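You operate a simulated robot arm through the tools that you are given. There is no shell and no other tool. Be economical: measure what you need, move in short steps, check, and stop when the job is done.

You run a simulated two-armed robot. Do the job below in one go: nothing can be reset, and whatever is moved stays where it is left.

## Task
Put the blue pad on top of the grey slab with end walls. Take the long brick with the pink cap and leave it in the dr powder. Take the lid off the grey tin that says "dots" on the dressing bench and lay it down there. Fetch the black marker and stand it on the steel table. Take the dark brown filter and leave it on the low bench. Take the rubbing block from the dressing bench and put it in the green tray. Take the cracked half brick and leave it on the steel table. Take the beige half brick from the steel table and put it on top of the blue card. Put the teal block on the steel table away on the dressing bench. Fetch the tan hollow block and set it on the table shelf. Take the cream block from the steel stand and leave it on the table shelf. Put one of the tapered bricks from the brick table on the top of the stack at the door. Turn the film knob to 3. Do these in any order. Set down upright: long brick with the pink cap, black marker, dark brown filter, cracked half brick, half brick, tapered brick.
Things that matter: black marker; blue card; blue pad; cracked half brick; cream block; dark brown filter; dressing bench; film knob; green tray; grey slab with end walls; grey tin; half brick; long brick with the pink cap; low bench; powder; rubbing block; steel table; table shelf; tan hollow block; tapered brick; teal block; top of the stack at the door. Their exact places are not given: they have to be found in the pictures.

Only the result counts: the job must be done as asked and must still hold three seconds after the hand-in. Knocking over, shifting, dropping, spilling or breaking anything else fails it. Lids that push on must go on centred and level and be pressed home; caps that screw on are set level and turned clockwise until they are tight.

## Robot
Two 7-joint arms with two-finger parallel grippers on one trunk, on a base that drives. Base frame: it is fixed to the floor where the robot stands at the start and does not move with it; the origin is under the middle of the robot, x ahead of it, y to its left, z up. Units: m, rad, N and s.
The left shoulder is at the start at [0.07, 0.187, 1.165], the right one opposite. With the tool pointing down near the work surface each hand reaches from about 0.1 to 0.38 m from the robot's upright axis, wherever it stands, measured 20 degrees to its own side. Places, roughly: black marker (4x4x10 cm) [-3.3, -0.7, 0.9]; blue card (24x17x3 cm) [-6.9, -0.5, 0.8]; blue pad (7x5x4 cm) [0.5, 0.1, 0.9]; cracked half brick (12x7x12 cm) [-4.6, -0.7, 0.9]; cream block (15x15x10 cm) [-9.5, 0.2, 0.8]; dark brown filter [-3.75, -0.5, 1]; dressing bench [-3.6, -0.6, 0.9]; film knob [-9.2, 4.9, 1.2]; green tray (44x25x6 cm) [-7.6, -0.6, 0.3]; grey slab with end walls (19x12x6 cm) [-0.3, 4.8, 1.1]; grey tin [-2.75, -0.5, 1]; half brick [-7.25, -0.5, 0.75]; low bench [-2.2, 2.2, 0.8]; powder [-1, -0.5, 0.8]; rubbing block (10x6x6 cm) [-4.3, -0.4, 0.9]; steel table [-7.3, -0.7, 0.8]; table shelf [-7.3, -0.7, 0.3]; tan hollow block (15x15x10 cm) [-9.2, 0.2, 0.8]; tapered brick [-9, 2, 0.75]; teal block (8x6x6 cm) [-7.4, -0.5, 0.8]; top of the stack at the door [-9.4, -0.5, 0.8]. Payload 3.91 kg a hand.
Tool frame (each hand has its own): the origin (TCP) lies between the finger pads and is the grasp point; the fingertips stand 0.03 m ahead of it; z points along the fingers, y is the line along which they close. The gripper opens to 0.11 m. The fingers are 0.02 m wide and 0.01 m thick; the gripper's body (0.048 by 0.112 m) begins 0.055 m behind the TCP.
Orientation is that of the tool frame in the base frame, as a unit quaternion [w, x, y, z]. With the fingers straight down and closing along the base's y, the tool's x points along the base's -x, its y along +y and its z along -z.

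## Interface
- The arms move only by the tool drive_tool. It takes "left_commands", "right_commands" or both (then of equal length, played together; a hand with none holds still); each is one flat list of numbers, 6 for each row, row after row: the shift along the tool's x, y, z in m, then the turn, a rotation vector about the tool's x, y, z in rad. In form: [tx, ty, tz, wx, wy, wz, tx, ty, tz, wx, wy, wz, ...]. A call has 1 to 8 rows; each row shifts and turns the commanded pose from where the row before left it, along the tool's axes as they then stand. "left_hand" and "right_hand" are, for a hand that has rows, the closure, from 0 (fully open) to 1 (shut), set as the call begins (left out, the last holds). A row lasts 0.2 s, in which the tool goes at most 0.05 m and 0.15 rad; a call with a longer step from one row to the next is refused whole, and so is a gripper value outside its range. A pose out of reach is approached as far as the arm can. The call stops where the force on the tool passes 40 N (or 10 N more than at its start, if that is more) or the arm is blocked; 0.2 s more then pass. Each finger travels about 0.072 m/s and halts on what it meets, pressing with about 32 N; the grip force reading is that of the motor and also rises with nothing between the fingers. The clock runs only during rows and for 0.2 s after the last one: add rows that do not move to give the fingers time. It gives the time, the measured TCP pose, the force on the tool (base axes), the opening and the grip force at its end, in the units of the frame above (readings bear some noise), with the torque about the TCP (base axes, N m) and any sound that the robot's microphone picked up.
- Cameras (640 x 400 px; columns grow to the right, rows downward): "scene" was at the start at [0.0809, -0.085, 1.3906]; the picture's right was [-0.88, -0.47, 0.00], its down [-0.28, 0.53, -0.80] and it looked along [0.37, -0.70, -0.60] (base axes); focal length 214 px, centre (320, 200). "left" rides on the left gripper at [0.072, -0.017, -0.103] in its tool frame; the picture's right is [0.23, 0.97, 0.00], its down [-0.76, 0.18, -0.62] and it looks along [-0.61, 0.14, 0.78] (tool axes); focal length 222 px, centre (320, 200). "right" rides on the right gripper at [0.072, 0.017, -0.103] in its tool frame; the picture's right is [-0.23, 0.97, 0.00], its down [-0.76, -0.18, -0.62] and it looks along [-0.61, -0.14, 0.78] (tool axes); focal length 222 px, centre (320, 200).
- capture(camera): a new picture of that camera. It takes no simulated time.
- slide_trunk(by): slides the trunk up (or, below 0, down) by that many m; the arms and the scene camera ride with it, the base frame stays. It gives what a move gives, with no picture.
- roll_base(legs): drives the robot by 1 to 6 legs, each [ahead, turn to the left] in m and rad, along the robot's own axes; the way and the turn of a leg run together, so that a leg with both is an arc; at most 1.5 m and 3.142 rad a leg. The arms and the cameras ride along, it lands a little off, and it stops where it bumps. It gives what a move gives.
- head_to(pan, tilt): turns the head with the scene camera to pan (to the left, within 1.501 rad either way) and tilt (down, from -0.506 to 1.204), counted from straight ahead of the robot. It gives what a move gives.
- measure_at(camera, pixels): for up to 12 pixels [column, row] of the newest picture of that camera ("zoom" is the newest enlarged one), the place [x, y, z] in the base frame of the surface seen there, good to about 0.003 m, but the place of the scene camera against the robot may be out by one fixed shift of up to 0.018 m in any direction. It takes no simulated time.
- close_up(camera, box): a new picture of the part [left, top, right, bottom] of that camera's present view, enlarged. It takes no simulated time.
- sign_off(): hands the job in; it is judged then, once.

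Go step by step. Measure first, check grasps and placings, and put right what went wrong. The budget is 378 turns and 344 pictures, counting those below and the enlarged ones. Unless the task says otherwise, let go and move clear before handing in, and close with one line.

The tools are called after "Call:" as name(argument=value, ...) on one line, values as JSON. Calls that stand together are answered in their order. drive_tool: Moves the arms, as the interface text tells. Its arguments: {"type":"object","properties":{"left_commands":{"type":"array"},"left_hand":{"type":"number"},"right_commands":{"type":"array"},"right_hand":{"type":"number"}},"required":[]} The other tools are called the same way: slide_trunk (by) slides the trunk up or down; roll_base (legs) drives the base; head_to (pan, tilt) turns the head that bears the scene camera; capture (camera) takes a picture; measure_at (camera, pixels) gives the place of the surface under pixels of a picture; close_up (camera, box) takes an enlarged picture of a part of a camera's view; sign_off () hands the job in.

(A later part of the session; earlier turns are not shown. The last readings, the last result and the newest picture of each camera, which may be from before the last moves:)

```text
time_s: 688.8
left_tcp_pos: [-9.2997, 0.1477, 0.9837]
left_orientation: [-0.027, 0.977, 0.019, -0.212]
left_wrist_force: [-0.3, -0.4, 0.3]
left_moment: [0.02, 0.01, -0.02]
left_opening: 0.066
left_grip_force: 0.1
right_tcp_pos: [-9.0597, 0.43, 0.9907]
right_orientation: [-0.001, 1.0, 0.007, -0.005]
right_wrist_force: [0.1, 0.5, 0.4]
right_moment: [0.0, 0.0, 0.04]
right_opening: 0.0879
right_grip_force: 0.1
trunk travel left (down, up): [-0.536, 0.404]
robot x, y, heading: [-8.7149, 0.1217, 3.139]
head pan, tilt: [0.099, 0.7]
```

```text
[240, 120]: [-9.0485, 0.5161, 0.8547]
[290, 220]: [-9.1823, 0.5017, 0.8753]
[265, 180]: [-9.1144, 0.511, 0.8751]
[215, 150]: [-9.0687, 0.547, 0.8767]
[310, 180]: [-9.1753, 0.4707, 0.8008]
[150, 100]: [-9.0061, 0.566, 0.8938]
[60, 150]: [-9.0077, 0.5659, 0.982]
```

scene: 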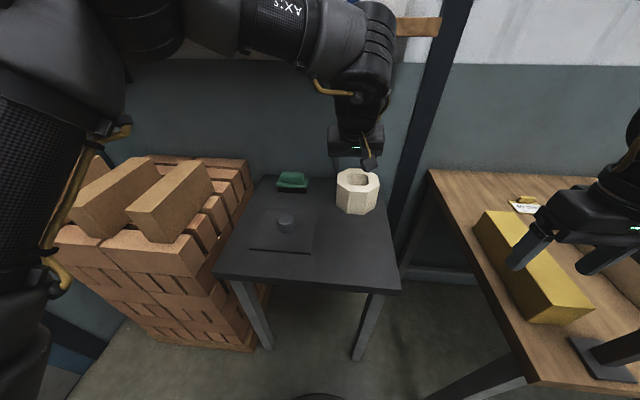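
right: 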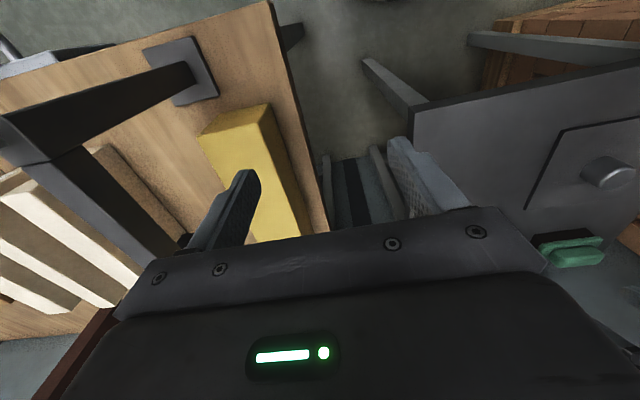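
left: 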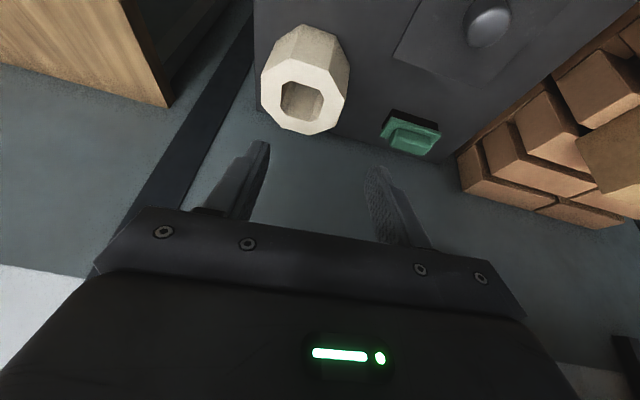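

The yellow block starts at y≈0.495 and the right hand stays clear. I'll lower 0.08 more, then move in, shifting slightly toward -y.

Call:
drive_tool(right_commands=[0.02, 0, 0, 0, 0, 0], right_hand=0.8)

Call:
slide_trunk(by=-0.08)

Call:
roll_base(legs=[[0, 0.2], [0.168, 0], [0, -0.2]])

Call:
capture(camera="left")

```text
time_s: 689.1
left_tcp_pos: [-9.2988, 0.148, 0.9862]
left_orientation: [-0.027, 0.977, 0.018, -0.212]
left_wrist_force: [0.0, 0.9, 1.5]
left_moment: [0.02, -0.04, -0.02]
left_opening: 0.0658
left_grip_force: 0.1
right_tcp_pos: [-9.0385, 0.4374, 0.9922]
right_orientation: [0.0, 1.0, 0.009, -0.006]
right_wrist_force: [0.2, 0.1, 0.4]
right_moment: [0.03, 0.03, 0.01]
right_opening: 0.0323
right_grip_force: 0.0
right hand out of reach, approached as far as the arm can: row 1
trunk travel left (down, up): [-0.536, 0.404]
robot x, y, heading: [-8.7134, 0.1199, 3.137]
head pan, tilt: [0.099, 0.7]
```

```text
time_s: 690.3
left_tcp_pos: [-9.3, 0.1463, 0.9042]
left_orientation: [-0.027, 0.977, 0.018, -0.212]
left_wrist_force: [0.3, -0.6, 0.1]
left_moment: [0.02, 0.02, -0.03]
left_opening: 0.066
left_grip_force: 0.1
right_tcp_pos: [-9.0406, 0.437, 0.9122]
right_orientation: [0.0, 1.0, 0.01, -0.005]
right_wrist_force: [-0.2, 0.1, 0.4]
right_moment: [-0.04, 0.01, -0.03]
right_opening: 0.0219
right_grip_force: 0.1
trunk travel left (down, up): [-0.456, 0.484]
robot x, y, heading: [-8.7177, 0.1253, 3.141]
head pan, tilt: [0.099, 0.7]
```

```text
time_s: 693.3
left_tcp_pos: [-9.4638, 0.1152, 0.9043]
left_orientation: [-0.027, 0.977, 0.017, -0.212]
left_wrist_force: [0.4, -0.6, 0.9]
left_moment: [-0.04, 0.06, -0.02]
left_opening: 0.066
left_grip_force: 0.1
right_tcp_pos: [-9.2038, 0.4044, 0.9108]
right_orientation: [0.0, 1.0, 0.009, -0.005]
right_wrist_force: [-0.2, 0.6, -0.6]
right_moment: [0.0, 0.01, -0.03]
right_opening: 0.0221
right_grip_force: 0.0
trunk travel left (down, up): [-0.456, 0.484]
robot x, y, heading: [-8.8799, 0.0857, 3.142]
head pan, tilt: [0.099, 0.7]
```

```text
145 pictures are left
```

left: 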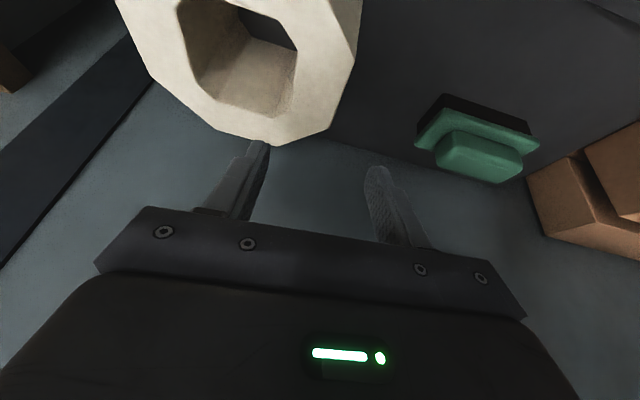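

Moving the hand sideways over the cream's right wall.

Call:
drive_tool(left_commands=[0.0145, -0.035, -0.0067, 0, 0, 0, 0, -0.042, 0, 0, 0, 0, 0, -0.042, 0, 0, 0, 0])

Call:
capture(camera="left")

Call:
measure_at(camera="left", pixels=[[320, 60], [340, 90], [330, 120], [380, 60], [310, 100], [345, 130], [440, 130], [420, 40]])

```text
time_s: 694.3
left_tcp_pos: [-9.467, 0.202, 0.9278]
left_orientation: [-0.05, 0.975, 0.049, -0.21]
left_wrist_force: [0.4, 0.0, 0.5]
left_moment: [-0.01, -0.02, -0.01]
left_opening: 0.066
left_grip_force: 0.0
left hand out of reach, approached as far as the arm can: row 3
right_tcp_pos: [-9.2063, 0.4042, 0.9127]
right_orientation: [0.002, 1.0, 0.009, -0.005]
right_wrist_force: [-0.2, -0.6, -0.7]
right_moment: [-0.01, 0.01, 0.0]
right_opening: 0.0219
right_grip_force: 0.0
trunk travel left (down, up): [-0.456, 0.484]
robot x, y, heading: [-8.8778, 0.0881, 3.144]
head pan, tilt: [0.099, 0.7]
stopped in row 3 (left hand): the arm was blocked; the commanded pose is now the measured one
```

```text
144 pictures are left
```

left: 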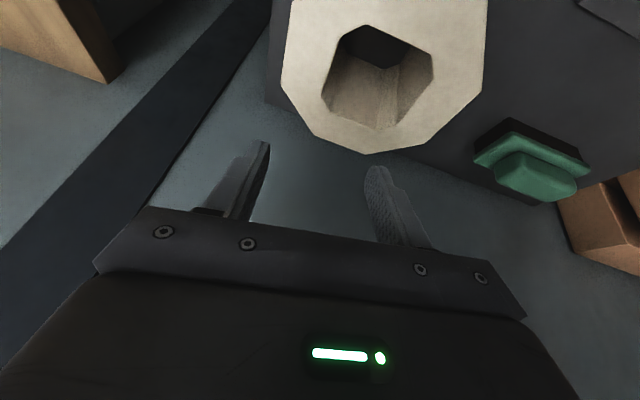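

```text
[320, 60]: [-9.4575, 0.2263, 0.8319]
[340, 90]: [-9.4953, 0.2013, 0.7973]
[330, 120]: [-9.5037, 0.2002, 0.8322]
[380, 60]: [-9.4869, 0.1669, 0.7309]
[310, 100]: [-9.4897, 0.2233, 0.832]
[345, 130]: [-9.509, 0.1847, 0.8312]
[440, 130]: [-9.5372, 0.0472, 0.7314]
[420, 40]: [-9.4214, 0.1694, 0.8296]
```

The arm is blocked further right here. I'll pinch the cream's left wall instead (y≈0.128) and straighten the hand.

Call:
drive_tool(left_commands=[0, 0.03, 0, -0.04, 0, 0.06, 0, 0.04, 0, -0.037, 0, 0.057])

Call:
capture(camera="left")

Call:
measure_at(camera="left", pixels=[[320, 60], [340, 80], [330, 100], [300, 60], [345, 40], [290, 90], [310, 120], [250, 60]])

```text
time_s: 694.9
left_tcp_pos: [-9.4627, 0.1323, 0.9238]
left_orientation: [0.001, 0.977, -0.003, -0.213]
left_wrist_force: [0.1, 0.1, 0.1]
left_moment: [0.04, 0.01, 0.02]
left_opening: 0.0658
left_grip_force: 0.1
right_tcp_pos: [-9.2047, 0.4037, 0.911]
right_orientation: [0.0, 1.0, 0.009, -0.005]
right_wrist_force: [0.1, -0.2, 0.0]
right_moment: [-0.01, 0.02, -0.01]
right_opening: 0.0217
right_grip_force: 0.1
trunk travel left (down, up): [-0.456, 0.484]
robot x, y, heading: [-8.878, 0.0878, 3.142]
head pan, tilt: [0.099, 0.7]
```

```text
143 pictures are left
```

left: 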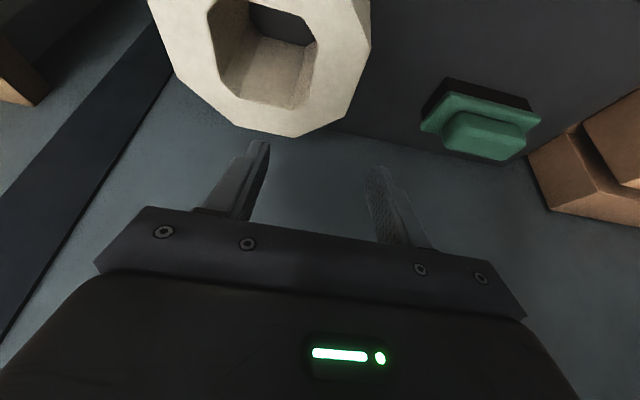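

```text
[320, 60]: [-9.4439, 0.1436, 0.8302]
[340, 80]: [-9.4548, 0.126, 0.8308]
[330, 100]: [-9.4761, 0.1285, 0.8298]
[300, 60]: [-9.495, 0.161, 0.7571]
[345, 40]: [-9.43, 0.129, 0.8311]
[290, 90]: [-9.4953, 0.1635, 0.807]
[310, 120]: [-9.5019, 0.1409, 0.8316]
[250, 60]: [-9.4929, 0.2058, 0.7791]
```

The wall centre is at y≈0.1295. I'll shift and descend to TCP z≈0.802.

Call:
drive_tool(left_commands=[0.0134, 0.002, -0.0061, 0, 0, 0, 0.0127, 0, 0.0277, 0, 0, 0, 0.0127, 0, 0.0277, 0, 0, 0, 0.0127, 0, 0.0277, 0, 0, 0, 0.0127, 0, 0.0277, 0, 0, 0])

Call:
capture(camera="left")

```text
time_s: 696.1
left_tcp_pos: [-9.4503, 0.1307, 0.8037]
left_orientation: [0.0, 0.977, 0.0, -0.215]
left_wrist_force: [-11.6, 3.3, 15.1]
left_moment: [0.8, -0.64, 0.63]
left_opening: 0.0664
left_grip_force: 0.6
right_tcp_pos: [-9.2059, 0.4034, 0.9119]
right_orientation: [0.0, 1.0, 0.009, -0.005]
right_wrist_force: [1.0, -0.7, -0.4]
right_moment: [0.0, 0.01, 0.01]
right_opening: 0.022
right_grip_force: 0.0
trunk travel left (down, up): [-0.456, 0.484]
robot x, y, heading: [-8.8805, 0.0873, 3.143]
head pan, tilt: [0.099, 0.7]
```

```text
142 pictures are left
```

left: 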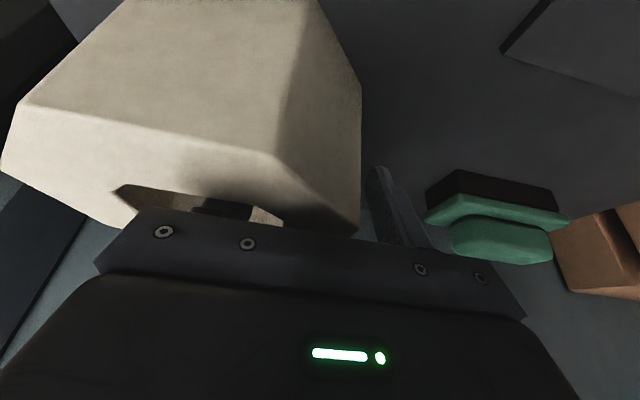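

There's a contact force, so I'll raise 8 mm and recheck.

Call:
drive_tool(left_commands=[-0.0033, 0, -0.0073, 0, 0, 0])

Call:
close_up(camera="left", box=[90, 120, 430, 290])

```text
time_s: 696.5
left_tcp_pos: [-9.4457, 0.1313, 0.8088]
left_orientation: [0.002, 0.978, -0.004, -0.211]
left_wrist_force: [-0.6, -0.2, 0.2]
left_moment: [0.02, -0.03, -0.01]
left_opening: 0.0664
left_grip_force: 0.1
right_tcp_pos: [-9.2044, 0.4047, 0.9118]
right_orientation: [0.0, 1.0, 0.009, -0.005]
right_wrist_force: [0.6, -0.3, 0.3]
right_moment: [0.02, -0.01, -0.03]
right_opening: 0.022
right_grip_force: 0.1
trunk travel left (down, up): [-0.456, 0.484]
robot x, y, heading: [-8.8838, 0.0883, 3.143]
head pan, tilt: [0.099, 0.7]
```

```text
1.88 times, centred on (260, 205) of left
```

zoom: 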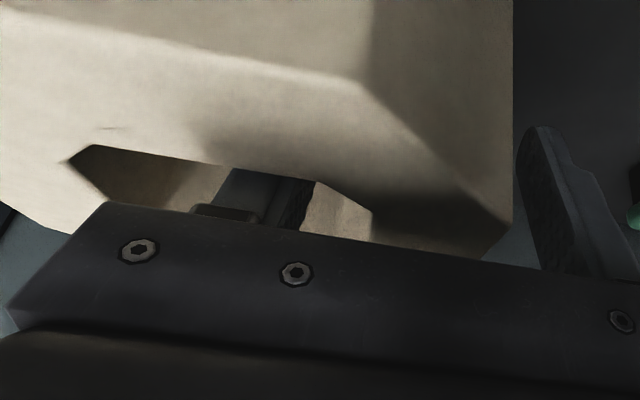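

Clear now with the finger in the hole. Closing and lifting.

Call:
drive_tool(left_commands=[0, 0, 0, 0, 0, 0, 0, 0, 0, 0, 0, 0, 0, 0, 0, 0, 0, 0], left_hand=1)

Call:
drive_tool(left_commands=[-0.004, 0, -0.009, 0, 0, 0, -0.008, 0, -0.018, 0, 0, 0, -0.008, 0, -0.018, 0, 0, 0])

Call:
capture(camera="left")

```text
time_s: 697.3
left_tcp_pos: [-9.4473, 0.1297, 0.8084]
left_orientation: [0.001, 0.977, -0.003, -0.212]
left_wrist_force: [-1.1, -4.0, 0.5]
left_moment: [0.21, -0.2, -0.03]
left_opening: 0.035
left_grip_force: 31.4
right_tcp_pos: [-9.2057, 0.403, 0.9115]
right_orientation: [-0.001, 1.0, 0.008, -0.006]
right_wrist_force: [0.6, -0.2, 0.1]
right_moment: [0.01, -0.02, 0.02]
right_opening: 0.0221
right_grip_force: 0.0
trunk travel left (down, up): [-0.456, 0.484]
robot x, y, heading: [-8.8798, 0.0898, 3.14]
head pan, tilt: [0.099, 0.7]
```

```text
time_s: 698.1
left_tcp_pos: [-9.448, 0.1318, 0.8589]
left_orientation: [0.002, 0.978, -0.003, -0.21]
left_wrist_force: [0.0, 0.2, -12.0]
left_moment: [-0.63, -0.14, 0.01]
left_opening: 0.0346
left_grip_force: 32.0
right_tcp_pos: [-9.2065, 0.4047, 0.9106]
right_orientation: [-0.001, 1.0, 0.008, -0.004]
right_wrist_force: [0.0, -0.1, 0.8]
right_moment: [-0.04, -0.03, 0.01]
right_opening: 0.0221
right_grip_force: 0.1
trunk travel left (down, up): [-0.456, 0.484]
robot x, y, heading: [-8.8771, 0.0879, 3.139]
head pan, tilt: [0.099, 0.7]
```

```text
140 pictures are left
```

left: 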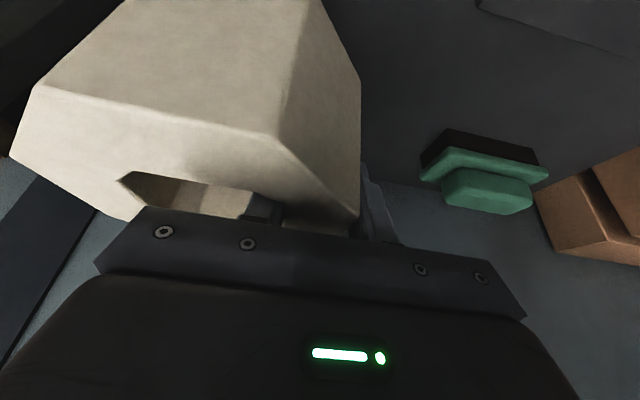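

Held at 12 N. I'll lift, reverse out and go to the shelf front again, a bit further left this time.

Call:
drive_tool(left_commands=[-0.012, 0, -0.027, 0, 0, 0, -0.008, 0, -0.018, 0, 0, 0])

Call:
roll_base(legs=[[-0.72, 0], [0, 0.357], [-1.17, 0], [0, 1.213]])

Call:
slide_trunk(by=-0.3)

Call:
head_to(pan=0.0, tilt=0.4)

Call:
capture(camera="scene")

```text
time_s: 698.7
left_tcp_pos: [-9.448, 0.1314, 0.9072]
left_orientation: [0.001, 0.978, -0.003, -0.21]
left_wrist_force: [-0.1, -0.1, -11.5]
left_moment: [-0.68, -0.11, -0.01]
left_opening: 0.035
left_grip_force: 32.1
right_tcp_pos: [-9.2066, 0.4048, 0.9111]
right_orientation: [-0.001, 1.0, 0.008, -0.004]
right_wrist_force: [0.0, 0.6, 0.1]
right_moment: [0.0, 0.01, -0.01]
right_opening: 0.0218
right_grip_force: 0.2
trunk travel left (down, up): [-0.456, 0.484]
robot x, y, heading: [-8.8792, 0.0861, 3.142]
head pan, tilt: [0.099, 0.7]
```

```text
time_s: 712.3
left_tcp_pos: [-7.09, -0.0722, 0.9076]
left_orientation: [0.151, 0.687, 0.696, -0.147]
left_wrist_force: [-0.4, 0.4, -12.2]
left_moment: [0.12, -0.66, 0.03]
left_opening: 0.0347
left_grip_force: 32.5
right_tcp_pos: [-7.3675, 0.1643, 0.9106]
right_orientation: [0.004, 0.695, 0.719, -0.004]
right_wrist_force: [-0.2, 0.2, -0.4]
right_moment: [-0.01, -0.01, -0.05]
right_opening: 0.0221
right_grip_force: 0.1
trunk travel left (down, up): [-0.456, 0.484]
robot x, y, heading: [-7.0566, 0.4999, -1.553]
head pan, tilt: [0.099, 0.7]
```

```text
time_s: 715.3
left_tcp_pos: [-7.0905, -0.073, 0.6075]
left_orientation: [0.151, 0.687, 0.695, -0.146]
left_wrist_force: [-0.7, -0.4, -12.1]
left_moment: [0.15, -0.66, -0.01]
left_opening: 0.0349
left_grip_force: 32.5
right_tcp_pos: [-7.3676, 0.1652, 0.6116]
right_orientation: [0.004, 0.694, 0.72, -0.003]
right_wrist_force: [-0.3, 0.5, -0.3]
right_moment: [0.01, 0.0, -0.02]
right_opening: 0.0219
right_grip_force: 0.1
trunk travel left (down, up): [-0.156, 0.784]
robot x, y, heading: [-7.0577, 0.4973, -1.55]
head pan, tilt: [0.099, 0.7]
```

```text
time_s: 716.1
left_tcp_pos: [-7.0911, -0.0716, 0.6081]
left_orientation: [0.151, 0.688, 0.695, -0.147]
left_wrist_force: [-0.1, 0.1, -12.8]
left_moment: [0.12, -0.66, 0.02]
left_opening: 0.0349
left_grip_force: 31.7
right_tcp_pos: [-7.3678, 0.1647, 0.6106]
right_orientation: [0.003, 0.695, 0.719, -0.002]
right_wrist_force: [-0.3, 0.4, -0.4]
right_moment: [0.02, -0.03, 0.0]
right_opening: 0.0221
right_grip_force: 0.2
trunk travel left (down, up): [-0.156, 0.784]
robot x, y, heading: [-7.057, 0.4999, -1.56]
head pan, tilt: [0.0, 0.4]
```

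```text
139 pictures are left
```

scene: 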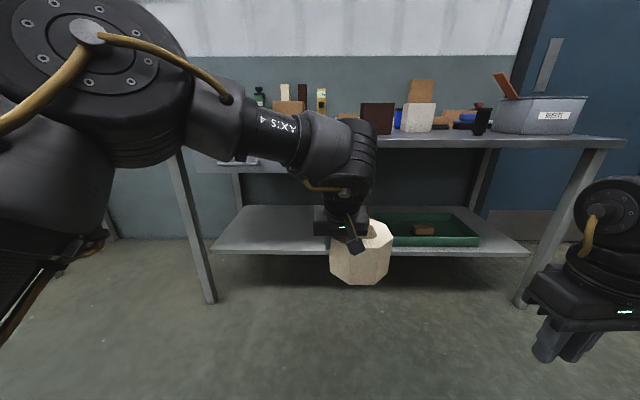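

Lowering the trunk further, shifting the hand left, then measuring the drawer and tan block.

Call:
drive_tool(left_commands=[0, 0.03, 0, 0, 0, 0, 0, 0.03, 0, 0, 0, 0, 0.006, 0.03, 0.015, 0, 0, 0, 0.006, 0, 0.015, 0, 0, 0])

Call:
slide_trunk(by=-0.15)

Call:
capture(camera="scene")

```text
time_s: 717.1
left_tcp_pos: [-7.0008, -0.0718, 0.5741]
left_orientation: [0.151, 0.687, 0.695, -0.147]
left_wrist_force: [0.5, -0.6, -11.5]
left_moment: [0.15, -0.65, -0.01]
left_opening: 0.035
left_grip_force: 32.5
right_tcp_pos: [-7.3677, 0.1657, 0.6105]
right_orientation: [0.003, 0.694, 0.72, -0.003]
right_wrist_force: [0.0, -0.5, 0.3]
right_moment: [0.01, -0.02, 0.01]
right_opening: 0.0218
right_grip_force: 0.0
trunk travel left (down, up): [-0.156, 0.784]
robot x, y, heading: [-7.0559, 0.4984, -1.557]
head pan, tilt: [0.0, 0.4]
```

```text
time_s: 718.9
left_tcp_pos: [-7.0004, -0.0725, 0.426]
left_orientation: [0.151, 0.687, 0.695, -0.147]
left_wrist_force: [0.4, 0.0, -11.6]
left_moment: [0.12, -0.62, 0.01]
left_opening: 0.0352
left_grip_force: 31.9
right_tcp_pos: [-7.3673, 0.1654, 0.4605]
right_orientation: [0.003, 0.694, 0.72, -0.003]
right_wrist_force: [-0.3, 0.0, -1.0]
right_moment: [-0.01, -0.03, 0.0]
right_opening: 0.0218
right_grip_force: 0.0
trunk travel left (down, up): [-0.006, 0.934]
robot x, y, heading: [-7.0588, 0.4986, -1.558]
head pan, tilt: [0.0, 0.4]
```

```text
138 pictures are left
```

scene: 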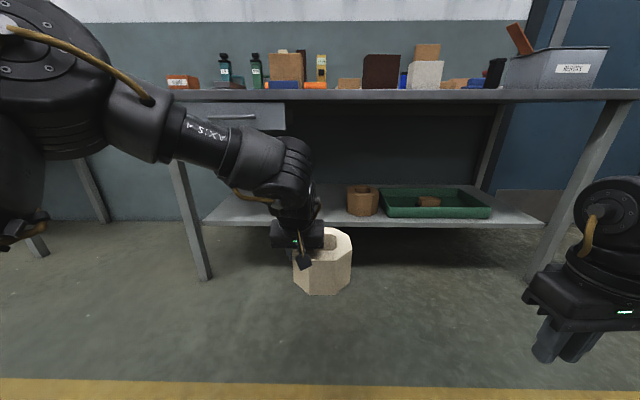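

Call:
measure_at(camera="scene", pixels=[[284, 115], [284, 128], [280, 105], [350, 200], [378, 200], [205, 145], [285, 150], [60, 60], [100, 100], [345, 215], [325, 290], [330, 222]])

```text
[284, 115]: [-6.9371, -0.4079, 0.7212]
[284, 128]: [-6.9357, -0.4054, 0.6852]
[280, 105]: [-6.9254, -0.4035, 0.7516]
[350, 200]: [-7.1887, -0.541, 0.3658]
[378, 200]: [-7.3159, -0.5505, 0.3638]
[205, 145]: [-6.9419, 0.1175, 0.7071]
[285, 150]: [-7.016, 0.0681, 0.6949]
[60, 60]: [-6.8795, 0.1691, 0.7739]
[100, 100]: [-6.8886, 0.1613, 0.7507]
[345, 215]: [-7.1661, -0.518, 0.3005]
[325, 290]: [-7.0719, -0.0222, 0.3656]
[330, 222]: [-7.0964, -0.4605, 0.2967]
```

The drawer's right edge is x=-6.938 and the forearm passes right of it. Tan's edge is at -7.164. I'll advance in two stages.

Call:
roll_base(legs=[[0.32, -0.012]])

Call:
capture(camera="scene")

Call:
measure_at(camera="scene", pixels=[[220, 130], [250, 140], [285, 140], [290, 110], [60, 60], [130, 100]])

```text
time_s: 721.0
left_tcp_pos: [-7.0057, -0.4004, 0.4239]
left_orientation: [0.15, 0.692, 0.69, -0.148]
left_wrist_force: [0.0, 0.0, -12.2]
left_moment: [0.11, -0.64, 0.04]
left_opening: 0.0348
left_grip_force: 31.3
right_tcp_pos: [-7.3691, -0.1577, 0.4613]
right_orientation: [0.003, 0.7, 0.715, -0.003]
right_wrist_force: [-0.1, -0.5, -0.4]
right_moment: [0.03, -0.02, 0.01]
right_opening: 0.0217
right_grip_force: 0.0
trunk travel left (down, up): [-0.006, 0.934]
robot x, y, heading: [-7.0548, 0.1748, -1.572]
head pan, tilt: [0.0, 0.4]
```

```text
137 pictures are left
```

scene: 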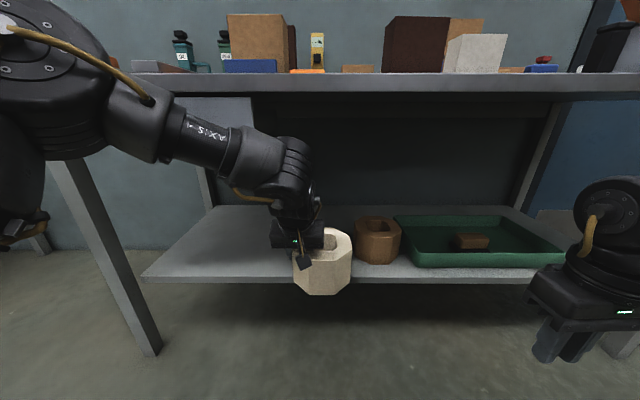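

```text
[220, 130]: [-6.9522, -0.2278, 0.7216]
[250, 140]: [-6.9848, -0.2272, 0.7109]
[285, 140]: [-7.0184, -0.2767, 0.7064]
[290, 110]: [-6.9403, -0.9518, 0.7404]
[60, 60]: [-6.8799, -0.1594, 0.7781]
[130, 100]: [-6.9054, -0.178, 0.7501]
```

To keep the forearm clear of the drawer I'll extend the hand 0.03 more and place slightly shallower.

Call:
drive_tool(left_commands=[-0.0136, -0.004, 0.0063, 0, 0, 0, -0.0136, -0.004, 0.0063, 0, 0, 0, 0.009, 0, 0.018, 0, 0, 0])

Call:
roll_base(legs=[[0.128, 0]])

Call:
capture(camera="scene")

Call:
capture(camera="left")

```text
time_s: 721.8
left_tcp_pos: [-7.0134, -0.4301, 0.4056]
left_orientation: [0.149, 0.692, 0.69, -0.148]
left_wrist_force: [0.1, 0.0, -11.8]
left_moment: [0.13, -0.68, -0.02]
left_opening: 0.035
left_grip_force: 31.4
right_tcp_pos: [-7.3689, -0.158, 0.4614]
right_orientation: [0.003, 0.7, 0.714, -0.004]
right_wrist_force: [-0.1, 0.8, -0.7]
right_moment: [0.01, 0.0, -0.01]
right_opening: 0.0217
right_grip_force: 0.0
trunk travel left (down, up): [-0.006, 0.934]
robot x, y, heading: [-7.0574, 0.1712, -1.567]
head pan, tilt: [0.0, 0.4]
```

```text
time_s: 723.2
left_tcp_pos: [-7.0229, -0.5467, 0.406]
left_orientation: [0.153, 0.701, 0.682, -0.144]
left_wrist_force: [0.3, -0.3, -12.6]
left_moment: [0.14, -0.66, 0.0]
left_opening: 0.035
left_grip_force: 31.6
right_tcp_pos: [-7.3702, -0.2785, 0.463]
right_orientation: [0.006, 0.701, 0.713, -0.004]
right_wrist_force: [0.5, -1.1, 0.4]
right_moment: [-0.01, 0.01, 0.03]
right_opening: 0.0219
right_grip_force: 0.2
trunk travel left (down, up): [-0.006, 0.934]
robot x, y, heading: [-7.0534, 0.0477, -1.566]
head pan, tilt: [0.0, 0.4]
stopped in leg 1: the robot was blocked; the commanded pose is now the measured one
```

```text
136 pictures are left
```

scene: 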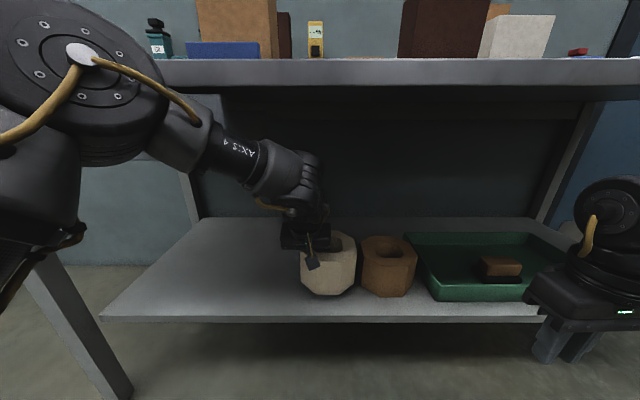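

```text
135 pictures are left
```

left: 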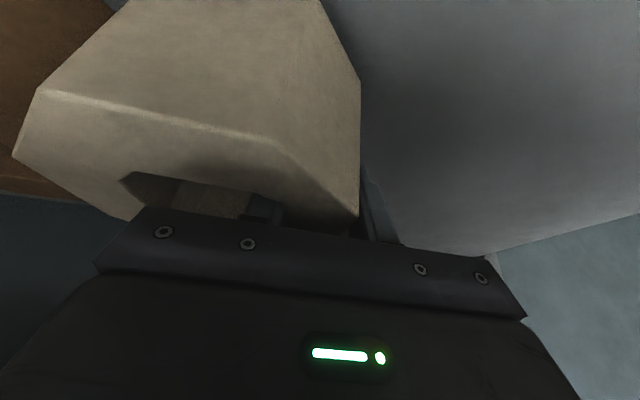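

The base stopped on arm contact, but the block is over the shelf (centre y≈-0.545). I'll lower it here.

Call:
drive_tool(left_commands=[0.005, 0, 0.011, 0, 0, 0, 0.004, 0, 0.009, 0, 0, 0])

Call:
drive_tool(left_commands=[0.0013, 0, 0.0027, 0, 0, 0, 0.0013, 0, 0.0027, 0, 0, 0])

Call:
capture(camera="scene")

```text
time_s: 723.8
left_tcp_pos: [-7.0259, -0.5442, 0.3916]
left_orientation: [0.157, 0.701, 0.68, -0.148]
left_wrist_force: [-0.5, -0.3, -12.6]
left_moment: [0.13, -0.61, 0.02]
left_opening: 0.0351
left_grip_force: 32.0
right_tcp_pos: [-7.3727, -0.2768, 0.4639]
right_orientation: [0.01, 0.7, 0.714, -0.005]
right_wrist_force: [0.4, -0.9, 0.2]
right_moment: [0.03, 0.01, 0.02]
right_opening: 0.022
right_grip_force: 0.1
trunk travel left (down, up): [-0.006, 0.934]
robot x, y, heading: [-7.0532, 0.0475, -1.573]
head pan, tilt: [0.0, 0.4]
```

```text
time_s: 724.4
left_tcp_pos: [-7.0258, -0.5436, 0.3877]
left_orientation: [0.16, 0.701, 0.679, -0.148]
left_wrist_force: [-0.6, 0.8, -12.4]
left_moment: [0.12, -0.65, 0.02]
left_opening: 0.0348
left_grip_force: 31.2
right_tcp_pos: [-7.3713, -0.2766, 0.4636]
right_orientation: [0.011, 0.7, 0.714, -0.005]
right_wrist_force: [-0.3, 0.2, 0.3]
right_moment: [-0.01, -0.05, 0.01]
right_opening: 0.0219
right_grip_force: 0.1
trunk travel left (down, up): [-0.006, 0.934]
robot x, y, heading: [-7.0541, 0.047, -1.571]
head pan, tilt: [0.0, 0.4]
```

```text
134 pictures are left
```

scene: 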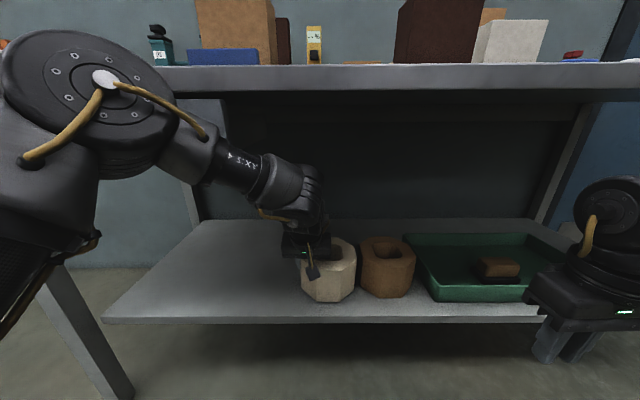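

The robot is pressing against the drawer a little. I'll back off 0.02 to relieve it, then finish lowering.

Call:
roll_base(legs=[[-0.025, 0]])

Call:
drive_tool(left_commands=[-0.009, 0, 0.0045, 0, 0, 0, -0.009, 0, 0.0045, 0, 0, 0])

Call:
capture(camera="left")

```text
time_s: 725.2
left_tcp_pos: [-7.0206, -0.5239, 0.3785]
left_orientation: [0.152, 0.698, 0.684, -0.146]
left_wrist_force: [6.0, -3.9, 4.8]
left_moment: [-0.84, 1.01, 0.65]
left_opening: 0.0351
left_grip_force: 32.1
right_tcp_pos: [-7.3701, -0.2558, 0.4617]
right_orientation: [0.004, 0.7, 0.714, -0.004]
right_wrist_force: [0.0, -0.6, -0.1]
right_moment: [-0.03, 0.02, 0.02]
right_opening: 0.0221
right_grip_force: 0.0
trunk travel left (down, up): [-0.006, 0.934]
robot x, y, heading: [-7.0553, 0.0721, -1.57]
head pan, tilt: [0.0, 0.4]
```

```text
time_s: 725.8
left_tcp_pos: [-7.0215, -0.5435, 0.3774]
left_orientation: [0.151, 0.699, 0.684, -0.146]
left_wrist_force: [-0.2, 7.8, 6.3]
left_moment: [-0.01, 1.52, -0.83]
left_opening: 0.0351
left_grip_force: 32.0
right_tcp_pos: [-7.3712, -0.256, 0.4633]
right_orientation: [0.005, 0.7, 0.714, -0.003]
right_wrist_force: [0.3, 0.2, -0.6]
right_moment: [0.01, -0.01, -0.01]
right_opening: 0.0221
right_grip_force: 0.1
trunk travel left (down, up): [-0.006, 0.934]
robot x, y, heading: [-7.0556, 0.0719, -1.567]
head pan, tilt: [0.0, 0.4]
```

```text
133 pictures are left
```

left: 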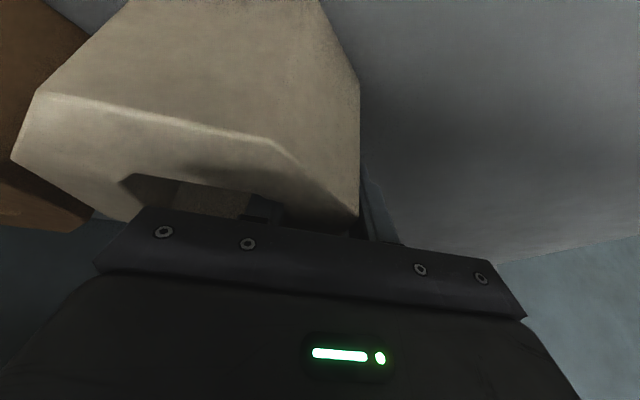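

Now it's seated on the shelf at y≈-0.54. Release and rise.

Call:
drive_tool(left_commands=[0.0006, 0, 0.0012, 0, 0, 0, 0, 0, 0, 0, 0, 0, 0, 0, 0, 0, 0, 0], left_hand=0.4)

Call:
drive_tool(left_commands=[-0.009, 0, -0.02, 0, 0, 0, -0.012, 0, -0.027, 0, 0, 0, -0.008, 0, -0.018, 0, 0, 0])

Call:
capture(camera="left")

Call:
capture(camera="scene")

```text
time_s: 726.6
left_tcp_pos: [-7.0215, -0.545, 0.3753]
left_orientation: [0.152, 0.699, 0.683, -0.146]
left_wrist_force: [-0.4, 0.8, 0.0]
left_moment: [0.01, 0.0, -0.06]
left_opening: 0.0656
left_grip_force: 0.1
right_tcp_pos: [-7.3709, -0.2569, 0.4616]
right_orientation: [0.004, 0.7, 0.714, -0.003]
right_wrist_force: [0.5, 0.5, 0.7]
right_moment: [0.0, -0.05, 0.01]
right_opening: 0.022
right_grip_force: 0.1
trunk travel left (down, up): [-0.006, 0.934]
robot x, y, heading: [-7.0561, 0.0676, -1.569]
head pan, tilt: [0.0, 0.4]
```

```text
time_s: 727.4
left_tcp_pos: [-7.0218, -0.5446, 0.4476]
left_orientation: [0.151, 0.699, 0.684, -0.146]
left_wrist_force: [-0.3, -0.2, 0.1]
left_moment: [0.04, 0.0, -0.06]
left_opening: 0.0659
left_grip_force: 0.0
right_tcp_pos: [-7.369, -0.2552, 0.4623]
right_orientation: [0.004, 0.701, 0.713, -0.004]
right_wrist_force: [0.4, 0.2, 1.2]
right_moment: [-0.03, -0.02, 0.0]
right_opening: 0.0219
right_grip_force: 0.1
trunk travel left (down, up): [-0.006, 0.934]
robot x, y, heading: [-7.0564, 0.0717, -1.571]
head pan, tilt: [0.0, 0.4]
```

```text
132 pictures are left
```

left: 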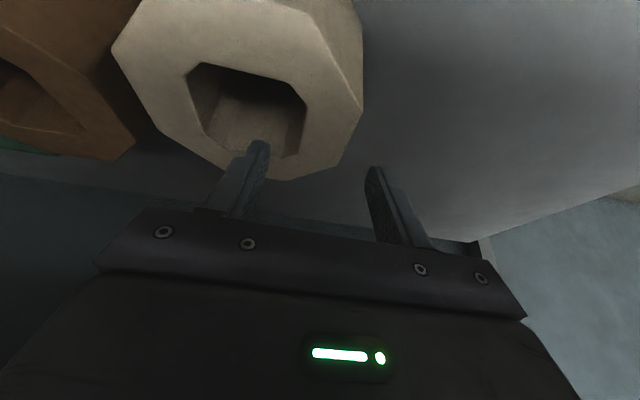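

```text
131 pictures are left
```

scene: 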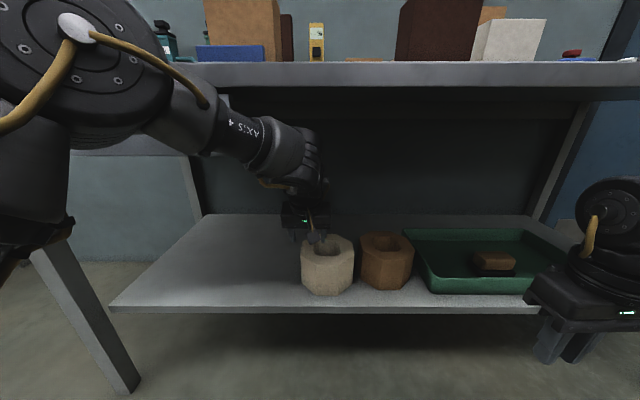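

Cream is on the shelf too. I'll back out, raise and go look at the tapered bricks on the brick table.

Call:
roll_base(legs=[[-0.45, 0]])

Call:
slide_trunk(by=0.4)

Call:
slide_trunk(by=0.35)

Call:
roll_base(legs=[[0, -1.57], [1.1, 0], [0, -1.0], [0.45, 0]])

Call:
head_to(pan=0.9, tilt=0.4)

Call:
capture(camera="scene")

```text
time_s: 730.2
left_tcp_pos: [-7.0202, -0.0896, 0.4477]
left_orientation: [0.152, 0.696, 0.687, -0.144]
left_wrist_force: [0.7, 0.8, -1.3]
left_moment: [0.01, 0.0, -0.01]
left_opening: 0.0662
left_grip_force: 0.0
right_tcp_pos: [-7.3694, 0.1967, 0.4623]
right_orientation: [0.003, 0.697, 0.717, -0.004]
right_wrist_force: [0.6, 0.9, 0.9]
right_moment: [0.0, 0.01, 0.02]
right_opening: 0.022
right_grip_force: 0.1
trunk travel left (down, up): [-0.006, 0.934]
robot x, y, heading: [-7.0596, 0.5252, -1.559]
head pan, tilt: [0.0, 0.4]
```

```text
time_s: 734.0
left_tcp_pos: [-7.0198, -0.0899, 0.8472]
left_orientation: [0.152, 0.695, 0.687, -0.145]
left_wrist_force: [-0.4, -0.9, -1.1]
left_moment: [0.01, -0.01, 0.02]
left_opening: 0.0662
left_grip_force: 0.2
right_tcp_pos: [-7.3696, 0.1962, 0.8615]
right_orientation: [0.005, 0.697, 0.717, -0.004]
right_wrist_force: [-0.6, 0.3, -0.4]
right_moment: [0.01, -0.01, -0.02]
right_opening: 0.0219
right_grip_force: 0.0
trunk travel left (down, up): [-0.406, 0.534]
robot x, y, heading: [-7.0575, 0.5277, -1.556]
head pan, tilt: [0.0, 0.4]
```

```text
time_s: 737.4
left_tcp_pos: [-7.0213, -0.0896, 1.1971]
left_orientation: [0.152, 0.696, 0.687, -0.145]
left_wrist_force: [-0.5, 0.0, -1.3]
left_moment: [-0.02, 0.0, 0.0]
left_opening: 0.0661
left_grip_force: 0.1
right_tcp_pos: [-7.3706, 0.196, 1.2107]
right_orientation: [0.004, 0.697, 0.717, -0.004]
right_wrist_force: [-0.2, 1.1, -0.3]
right_moment: [-0.01, 0.02, 0.0]
right_opening: 0.022
right_grip_force: 0.1
trunk travel left (down, up): [-0.756, 0.184]
robot x, y, heading: [-7.0578, 0.5256, -1.562]
head pan, tilt: [0.0, 0.4]
```

```text
time_s: 751.8
left_tcp_pos: [-8.7221, 1.4421, 1.1977]
left_orientation: [-0.1, 0.845, -0.491, -0.185]
left_wrist_force: [0.0, 0.3, 0.1]
left_moment: [0.04, -0.01, 0.0]
left_opening: 0.0664
left_grip_force: 0.1
right_tcp_pos: [-8.2748, 1.373, 1.2116]
right_orientation: [-0.003, 0.875, -0.484, -0.005]
right_wrist_force: [-0.3, -0.8, 0.0]
right_moment: [0.0, -0.02, -0.01]
right_opening: 0.022
right_grip_force: 0.2
trunk travel left (down, up): [-0.756, 0.184]
robot x, y, heading: [-8.3792, 0.931, 2.113]
head pan, tilt: [0.0, 0.4]
```

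```text
time_s: 753.0
left_tcp_pos: [-8.7218, 1.4427, 1.1979]
left_orientation: [-0.1, 0.845, -0.492, -0.185]
left_wrist_force: [-0.2, 0.1, 0.8]
left_moment: [0.01, -0.05, -0.02]
left_opening: 0.0659
left_grip_force: 0.1
right_tcp_pos: [-8.2759, 1.3739, 1.2118]
right_orientation: [-0.002, 0.875, -0.484, -0.004]
right_wrist_force: [0.4, 0.0, 0.9]
right_moment: [0.03, -0.01, -0.01]
right_opening: 0.0217
right_grip_force: 0.1
trunk travel left (down, up): [-0.756, 0.184]
robot x, y, heading: [-8.376, 0.931, 2.115]
head pan, tilt: [0.901, 0.4]
```

```text
130 pictures are left
```

scene: 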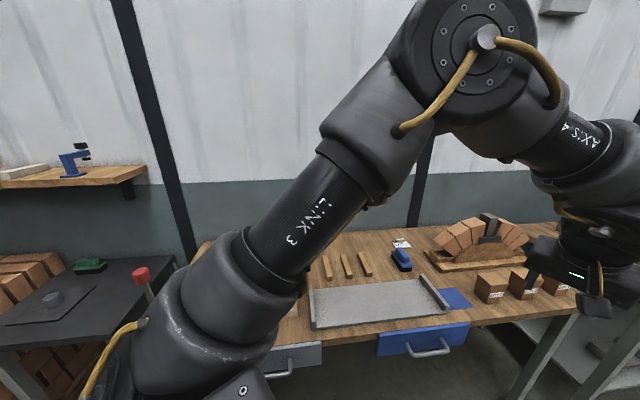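

I'll move to face the tapered bricks squarely.

Call:
roll_base(legs=[[0, -0.575], [0.8, 0], [0, 1.6]])

Call:
head_to(pan=-0.1, tilt=0.8)

Call:
capture(camera="scene")

Call:
capture(camera="left")

```text
time_s: 762.8
left_tcp_pos: [-8.9581, 1.723, 1.1969]
left_orientation: [0.001, 0.977, -0.028, -0.21]
left_wrist_force: [-1.0, -0.6, 0.2]
left_moment: [-0.02, -0.04, 0.0]
left_opening: 0.0657
left_grip_force: 0.1
right_tcp_pos: [-8.656, 2.059, 1.2123]
right_orientation: [0.0, 1.0, -0.008, -0.005]
right_wrist_force: [-0.7, 0.1, 0.2]
right_moment: [0.01, 0.0, 0.01]
right_opening: 0.0223
right_grip_force: 0.0
trunk travel left (down, up): [-0.756, 0.184]
robot x, y, heading: [-8.3391, 1.7353, 3.111]
head pan, tilt: [0.901, 0.4]
```

```text
time_s: 764.0
left_tcp_pos: [-8.9568, 1.7229, 1.1972]
left_orientation: [0.001, 0.977, -0.027, -0.211]
left_wrist_force: [-0.5, -0.3, -0.4]
left_moment: [-0.03, -0.02, -0.01]
left_opening: 0.0663
left_grip_force: 0.1
right_tcp_pos: [-8.6558, 2.0593, 1.2119]
right_orientation: [0.0, 1.0, -0.008, -0.004]
right_wrist_force: [-0.6, -1.3, -0.2]
right_moment: [-0.01, 0.01, -0.02]
right_opening: 0.0222
right_grip_force: 0.0
trunk travel left (down, up): [-0.756, 0.184]
robot x, y, heading: [-8.3434, 1.7339, 3.106]
head pan, tilt: [-0.099, 0.799]
```

```text
129 pictures are left
```

scene: 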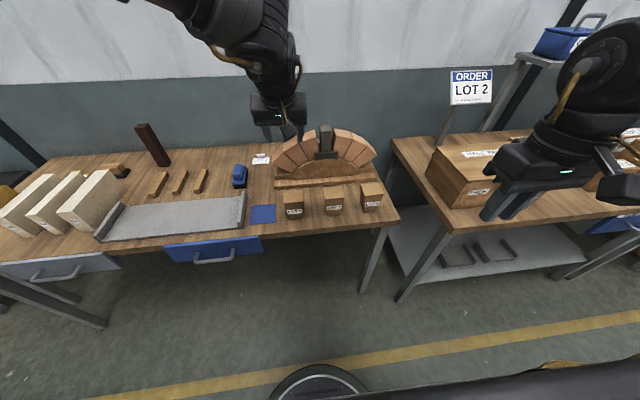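

```text
128 pictures are left
```

left: 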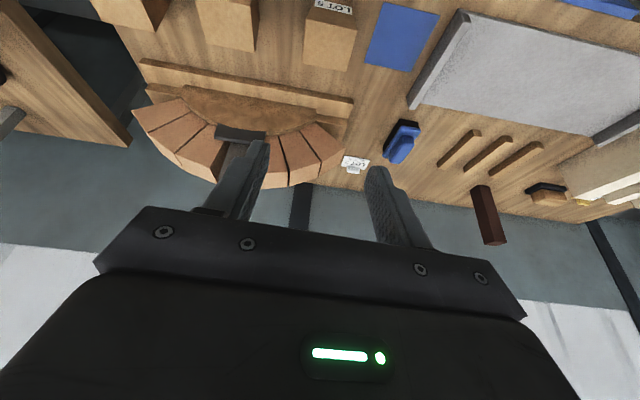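

Zooming on the three tapered bricks.

Call:
close_up(camera="scene", box=[260, 160, 400, 240])

Call:
measure_at(camera="zoom", pixels=[[115, 160], [195, 155], [115, 195], [200, 190], [120, 260], [190, 255], [155, 170], [295, 160], [370, 150], [290, 235], [370, 235], [480, 140]])

```text
4.57 times, centred on (330, 200) of scene
```

zoom: 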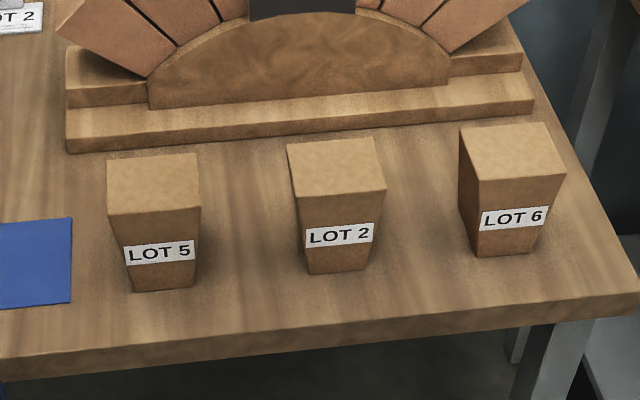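

```text
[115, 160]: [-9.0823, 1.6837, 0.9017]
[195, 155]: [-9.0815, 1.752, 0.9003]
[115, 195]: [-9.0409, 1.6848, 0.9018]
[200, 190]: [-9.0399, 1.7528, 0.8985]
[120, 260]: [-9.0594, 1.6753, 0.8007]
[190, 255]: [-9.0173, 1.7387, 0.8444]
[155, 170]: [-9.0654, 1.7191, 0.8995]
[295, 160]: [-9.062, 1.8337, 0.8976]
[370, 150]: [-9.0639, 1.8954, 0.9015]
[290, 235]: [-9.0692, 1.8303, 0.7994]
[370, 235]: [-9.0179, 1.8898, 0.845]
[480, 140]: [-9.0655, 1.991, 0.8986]
```

The bricks taper in y, while their front and back faces are vertical. So I'd grip across x with the right hand, robot facing -y. I'll check the board behind them.

Call:
measure_at(camera="zoom", pixels=[[100, 145], [300, 128], [500, 105], [100, 120], [520, 150], [480, 165], [545, 170], [490, 250], [530, 250], [600, 300], [440, 330]])

Call:
measure_at(camera="left", pixels=[[130, 10], [205, 30], [330, 40], [330, 10], [240, 95], [170, 65], [350, 20]])

```text
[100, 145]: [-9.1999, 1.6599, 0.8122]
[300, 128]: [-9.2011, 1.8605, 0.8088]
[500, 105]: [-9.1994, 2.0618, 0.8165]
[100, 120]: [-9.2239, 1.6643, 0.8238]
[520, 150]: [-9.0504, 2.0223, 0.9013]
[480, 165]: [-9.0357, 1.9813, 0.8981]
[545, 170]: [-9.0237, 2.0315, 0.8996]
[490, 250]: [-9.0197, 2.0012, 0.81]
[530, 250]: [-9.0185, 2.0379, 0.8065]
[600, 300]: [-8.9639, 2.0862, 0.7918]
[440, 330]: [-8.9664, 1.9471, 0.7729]
```

```text
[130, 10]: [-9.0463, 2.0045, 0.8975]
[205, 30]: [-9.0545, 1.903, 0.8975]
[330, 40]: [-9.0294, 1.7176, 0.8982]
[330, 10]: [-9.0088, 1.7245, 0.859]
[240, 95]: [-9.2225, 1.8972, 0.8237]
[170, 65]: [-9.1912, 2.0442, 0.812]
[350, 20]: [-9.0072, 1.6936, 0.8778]
```

Board is well behind at x=-9.20. I'll reposition facing -y with LOT 5 on my right.

Call:
roll_base(legs=[[0, 2.01], [-0.31, 0], [0, -0.405]])

Call:
drive_tool(right_commands=[0, -0.04, 0.02, 0, 0, 0, 0, -0.045, 0, 0, 0, 0, 0, -0.045, 0, 0, 0, 0, 0, -0.045, 0, 0, 0, 0, 0, -0.03, 0, 0, 0, 0], right_hand=0)

Call:
capture(camera="right")

```text
time_s: 772.1
left_tcp_pos: [-8.4297, 1.3989, 1.1967]
left_orientation: [0.152, 0.701, 0.681, -0.147]
left_wrist_force: [0.0, 0.3, -1.2]
left_moment: [-0.02, 0.0, 0.01]
left_opening: 0.0659
left_grip_force: 0.1
right_tcp_pos: [-8.7747, 1.6891, 1.2125]
right_orientation: [0.004, 0.703, 0.711, -0.004]
right_wrist_force: [-0.4, 0.2, -0.3]
right_moment: [-0.03, -0.01, -0.01]
right_opening: 0.0221
right_grip_force: 0.0
trunk travel left (down, up): [-0.756, 0.184]
robot x, y, heading: [-8.4567, 2.0153, -1.575]
head pan, tilt: [-0.099, 0.799]
```

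```text
time_s: 773.3
left_tcp_pos: [-8.4314, 1.398, 1.1976]
left_orientation: [0.152, 0.701, 0.681, -0.146]
left_wrist_force: [-0.3, 0.2, 0.3]
left_moment: [0.0, -0.05, -0.01]
left_opening: 0.0659
left_grip_force: 0.0
right_tcp_pos: [-8.9831, 1.6875, 1.191]
right_orientation: [0.005, 0.703, 0.711, -0.003]
right_wrist_force: [-1.1, -0.2, -0.4]
right_moment: [-0.01, -0.04, 0.0]
right_opening: 0.1101
right_grip_force: 0.0
trunk travel left (down, up): [-0.756, 0.184]
robot x, y, heading: [-8.4566, 2.0186, -1.574]
head pan, tilt: [-0.099, 0.799]
```

```text
126 pictures are left
```

right: 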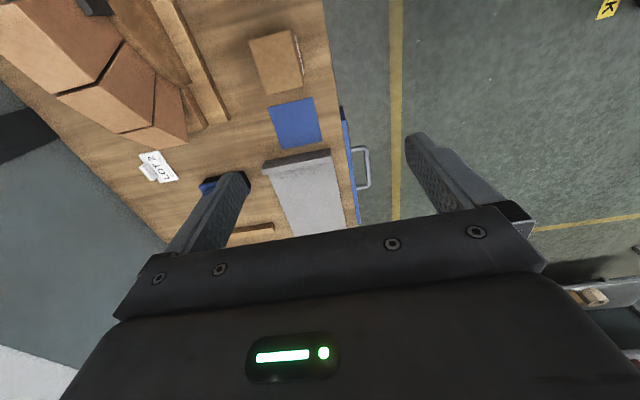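

Call:
measure_at(camera="right", pixels=[[275, 62], [258, 45], [290, 40], [265, 88], [298, 82], [300, 60]])

```text
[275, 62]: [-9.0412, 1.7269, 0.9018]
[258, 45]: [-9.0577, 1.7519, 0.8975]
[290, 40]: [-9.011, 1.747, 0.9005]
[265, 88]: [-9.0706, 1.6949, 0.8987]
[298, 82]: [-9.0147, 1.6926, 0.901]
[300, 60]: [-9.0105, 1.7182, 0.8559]
```

LOT 5's centre is (-9.042,1.722), top 0.90. I'll lower the trunk and move above it.

Call:
slide_trunk(by=-0.15)

Call:
drive_tool(right_commands=[0.017, -0.03, 0, 0, 0, 0, 0.017, -0.029, 0, 0, 0, 0, 0, 0, 0.045, 0, 0, 0, 0, 0, 0.03, 0, 0, 0])

Call:
capture(camera="right")

Call:
measure_at(camera="right", pixels=[[315, 110], [300, 80], [335, 100], [310, 140]])

```text
time_s: 775.0
left_tcp_pos: [-8.4297, 1.3996, 1.048]
left_orientation: [0.152, 0.701, 0.681, -0.147]
left_wrist_force: [0.5, 0.5, -0.7]
left_moment: [0.01, 0.03, 0.02]
left_opening: 0.0662
left_grip_force: 0.2
right_tcp_pos: [-8.9812, 1.6876, 1.0425]
right_orientation: [0.004, 0.703, 0.712, -0.003]
right_wrist_force: [0.0, 0.4, 0.1]
right_moment: [0.01, -0.04, 0.03]
right_opening: 0.1101
right_grip_force: 0.1
trunk travel left (down, up): [-0.606, 0.334]
robot x, y, heading: [-8.4587, 2.0164, -1.568]
head pan, tilt: [-0.099, 0.799]
```

```text
time_s: 776.0
left_tcp_pos: [-8.432, 1.3991, 1.0476]
left_orientation: [0.152, 0.701, 0.681, -0.146]
left_wrist_force: [0.0, -1.0, 0.2]
left_moment: [0.03, 0.0, 0.0]
left_opening: 0.0659
left_grip_force: 0.1
right_tcp_pos: [-9.0425, 1.719, 0.9662]
right_orientation: [0.003, 0.703, 0.711, -0.003]
right_wrist_force: [-0.6, -0.5, 0.1]
right_moment: [0.0, -0.06, -0.01]
right_opening: 0.11
right_grip_force: 0.1
trunk travel left (down, up): [-0.606, 0.334]
robot x, y, heading: [-8.46, 2.0171, -1.576]
head pan, tilt: [-0.099, 0.799]
```

```text
125 pictures are left
```

right: 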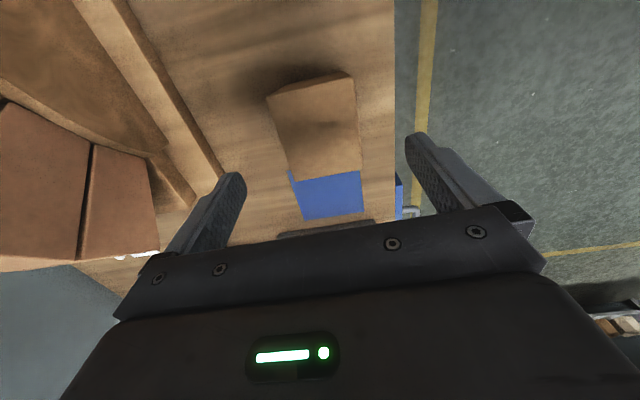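

```text
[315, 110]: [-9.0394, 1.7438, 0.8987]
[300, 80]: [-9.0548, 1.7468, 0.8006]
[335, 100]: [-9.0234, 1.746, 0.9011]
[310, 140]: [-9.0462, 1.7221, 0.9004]
```

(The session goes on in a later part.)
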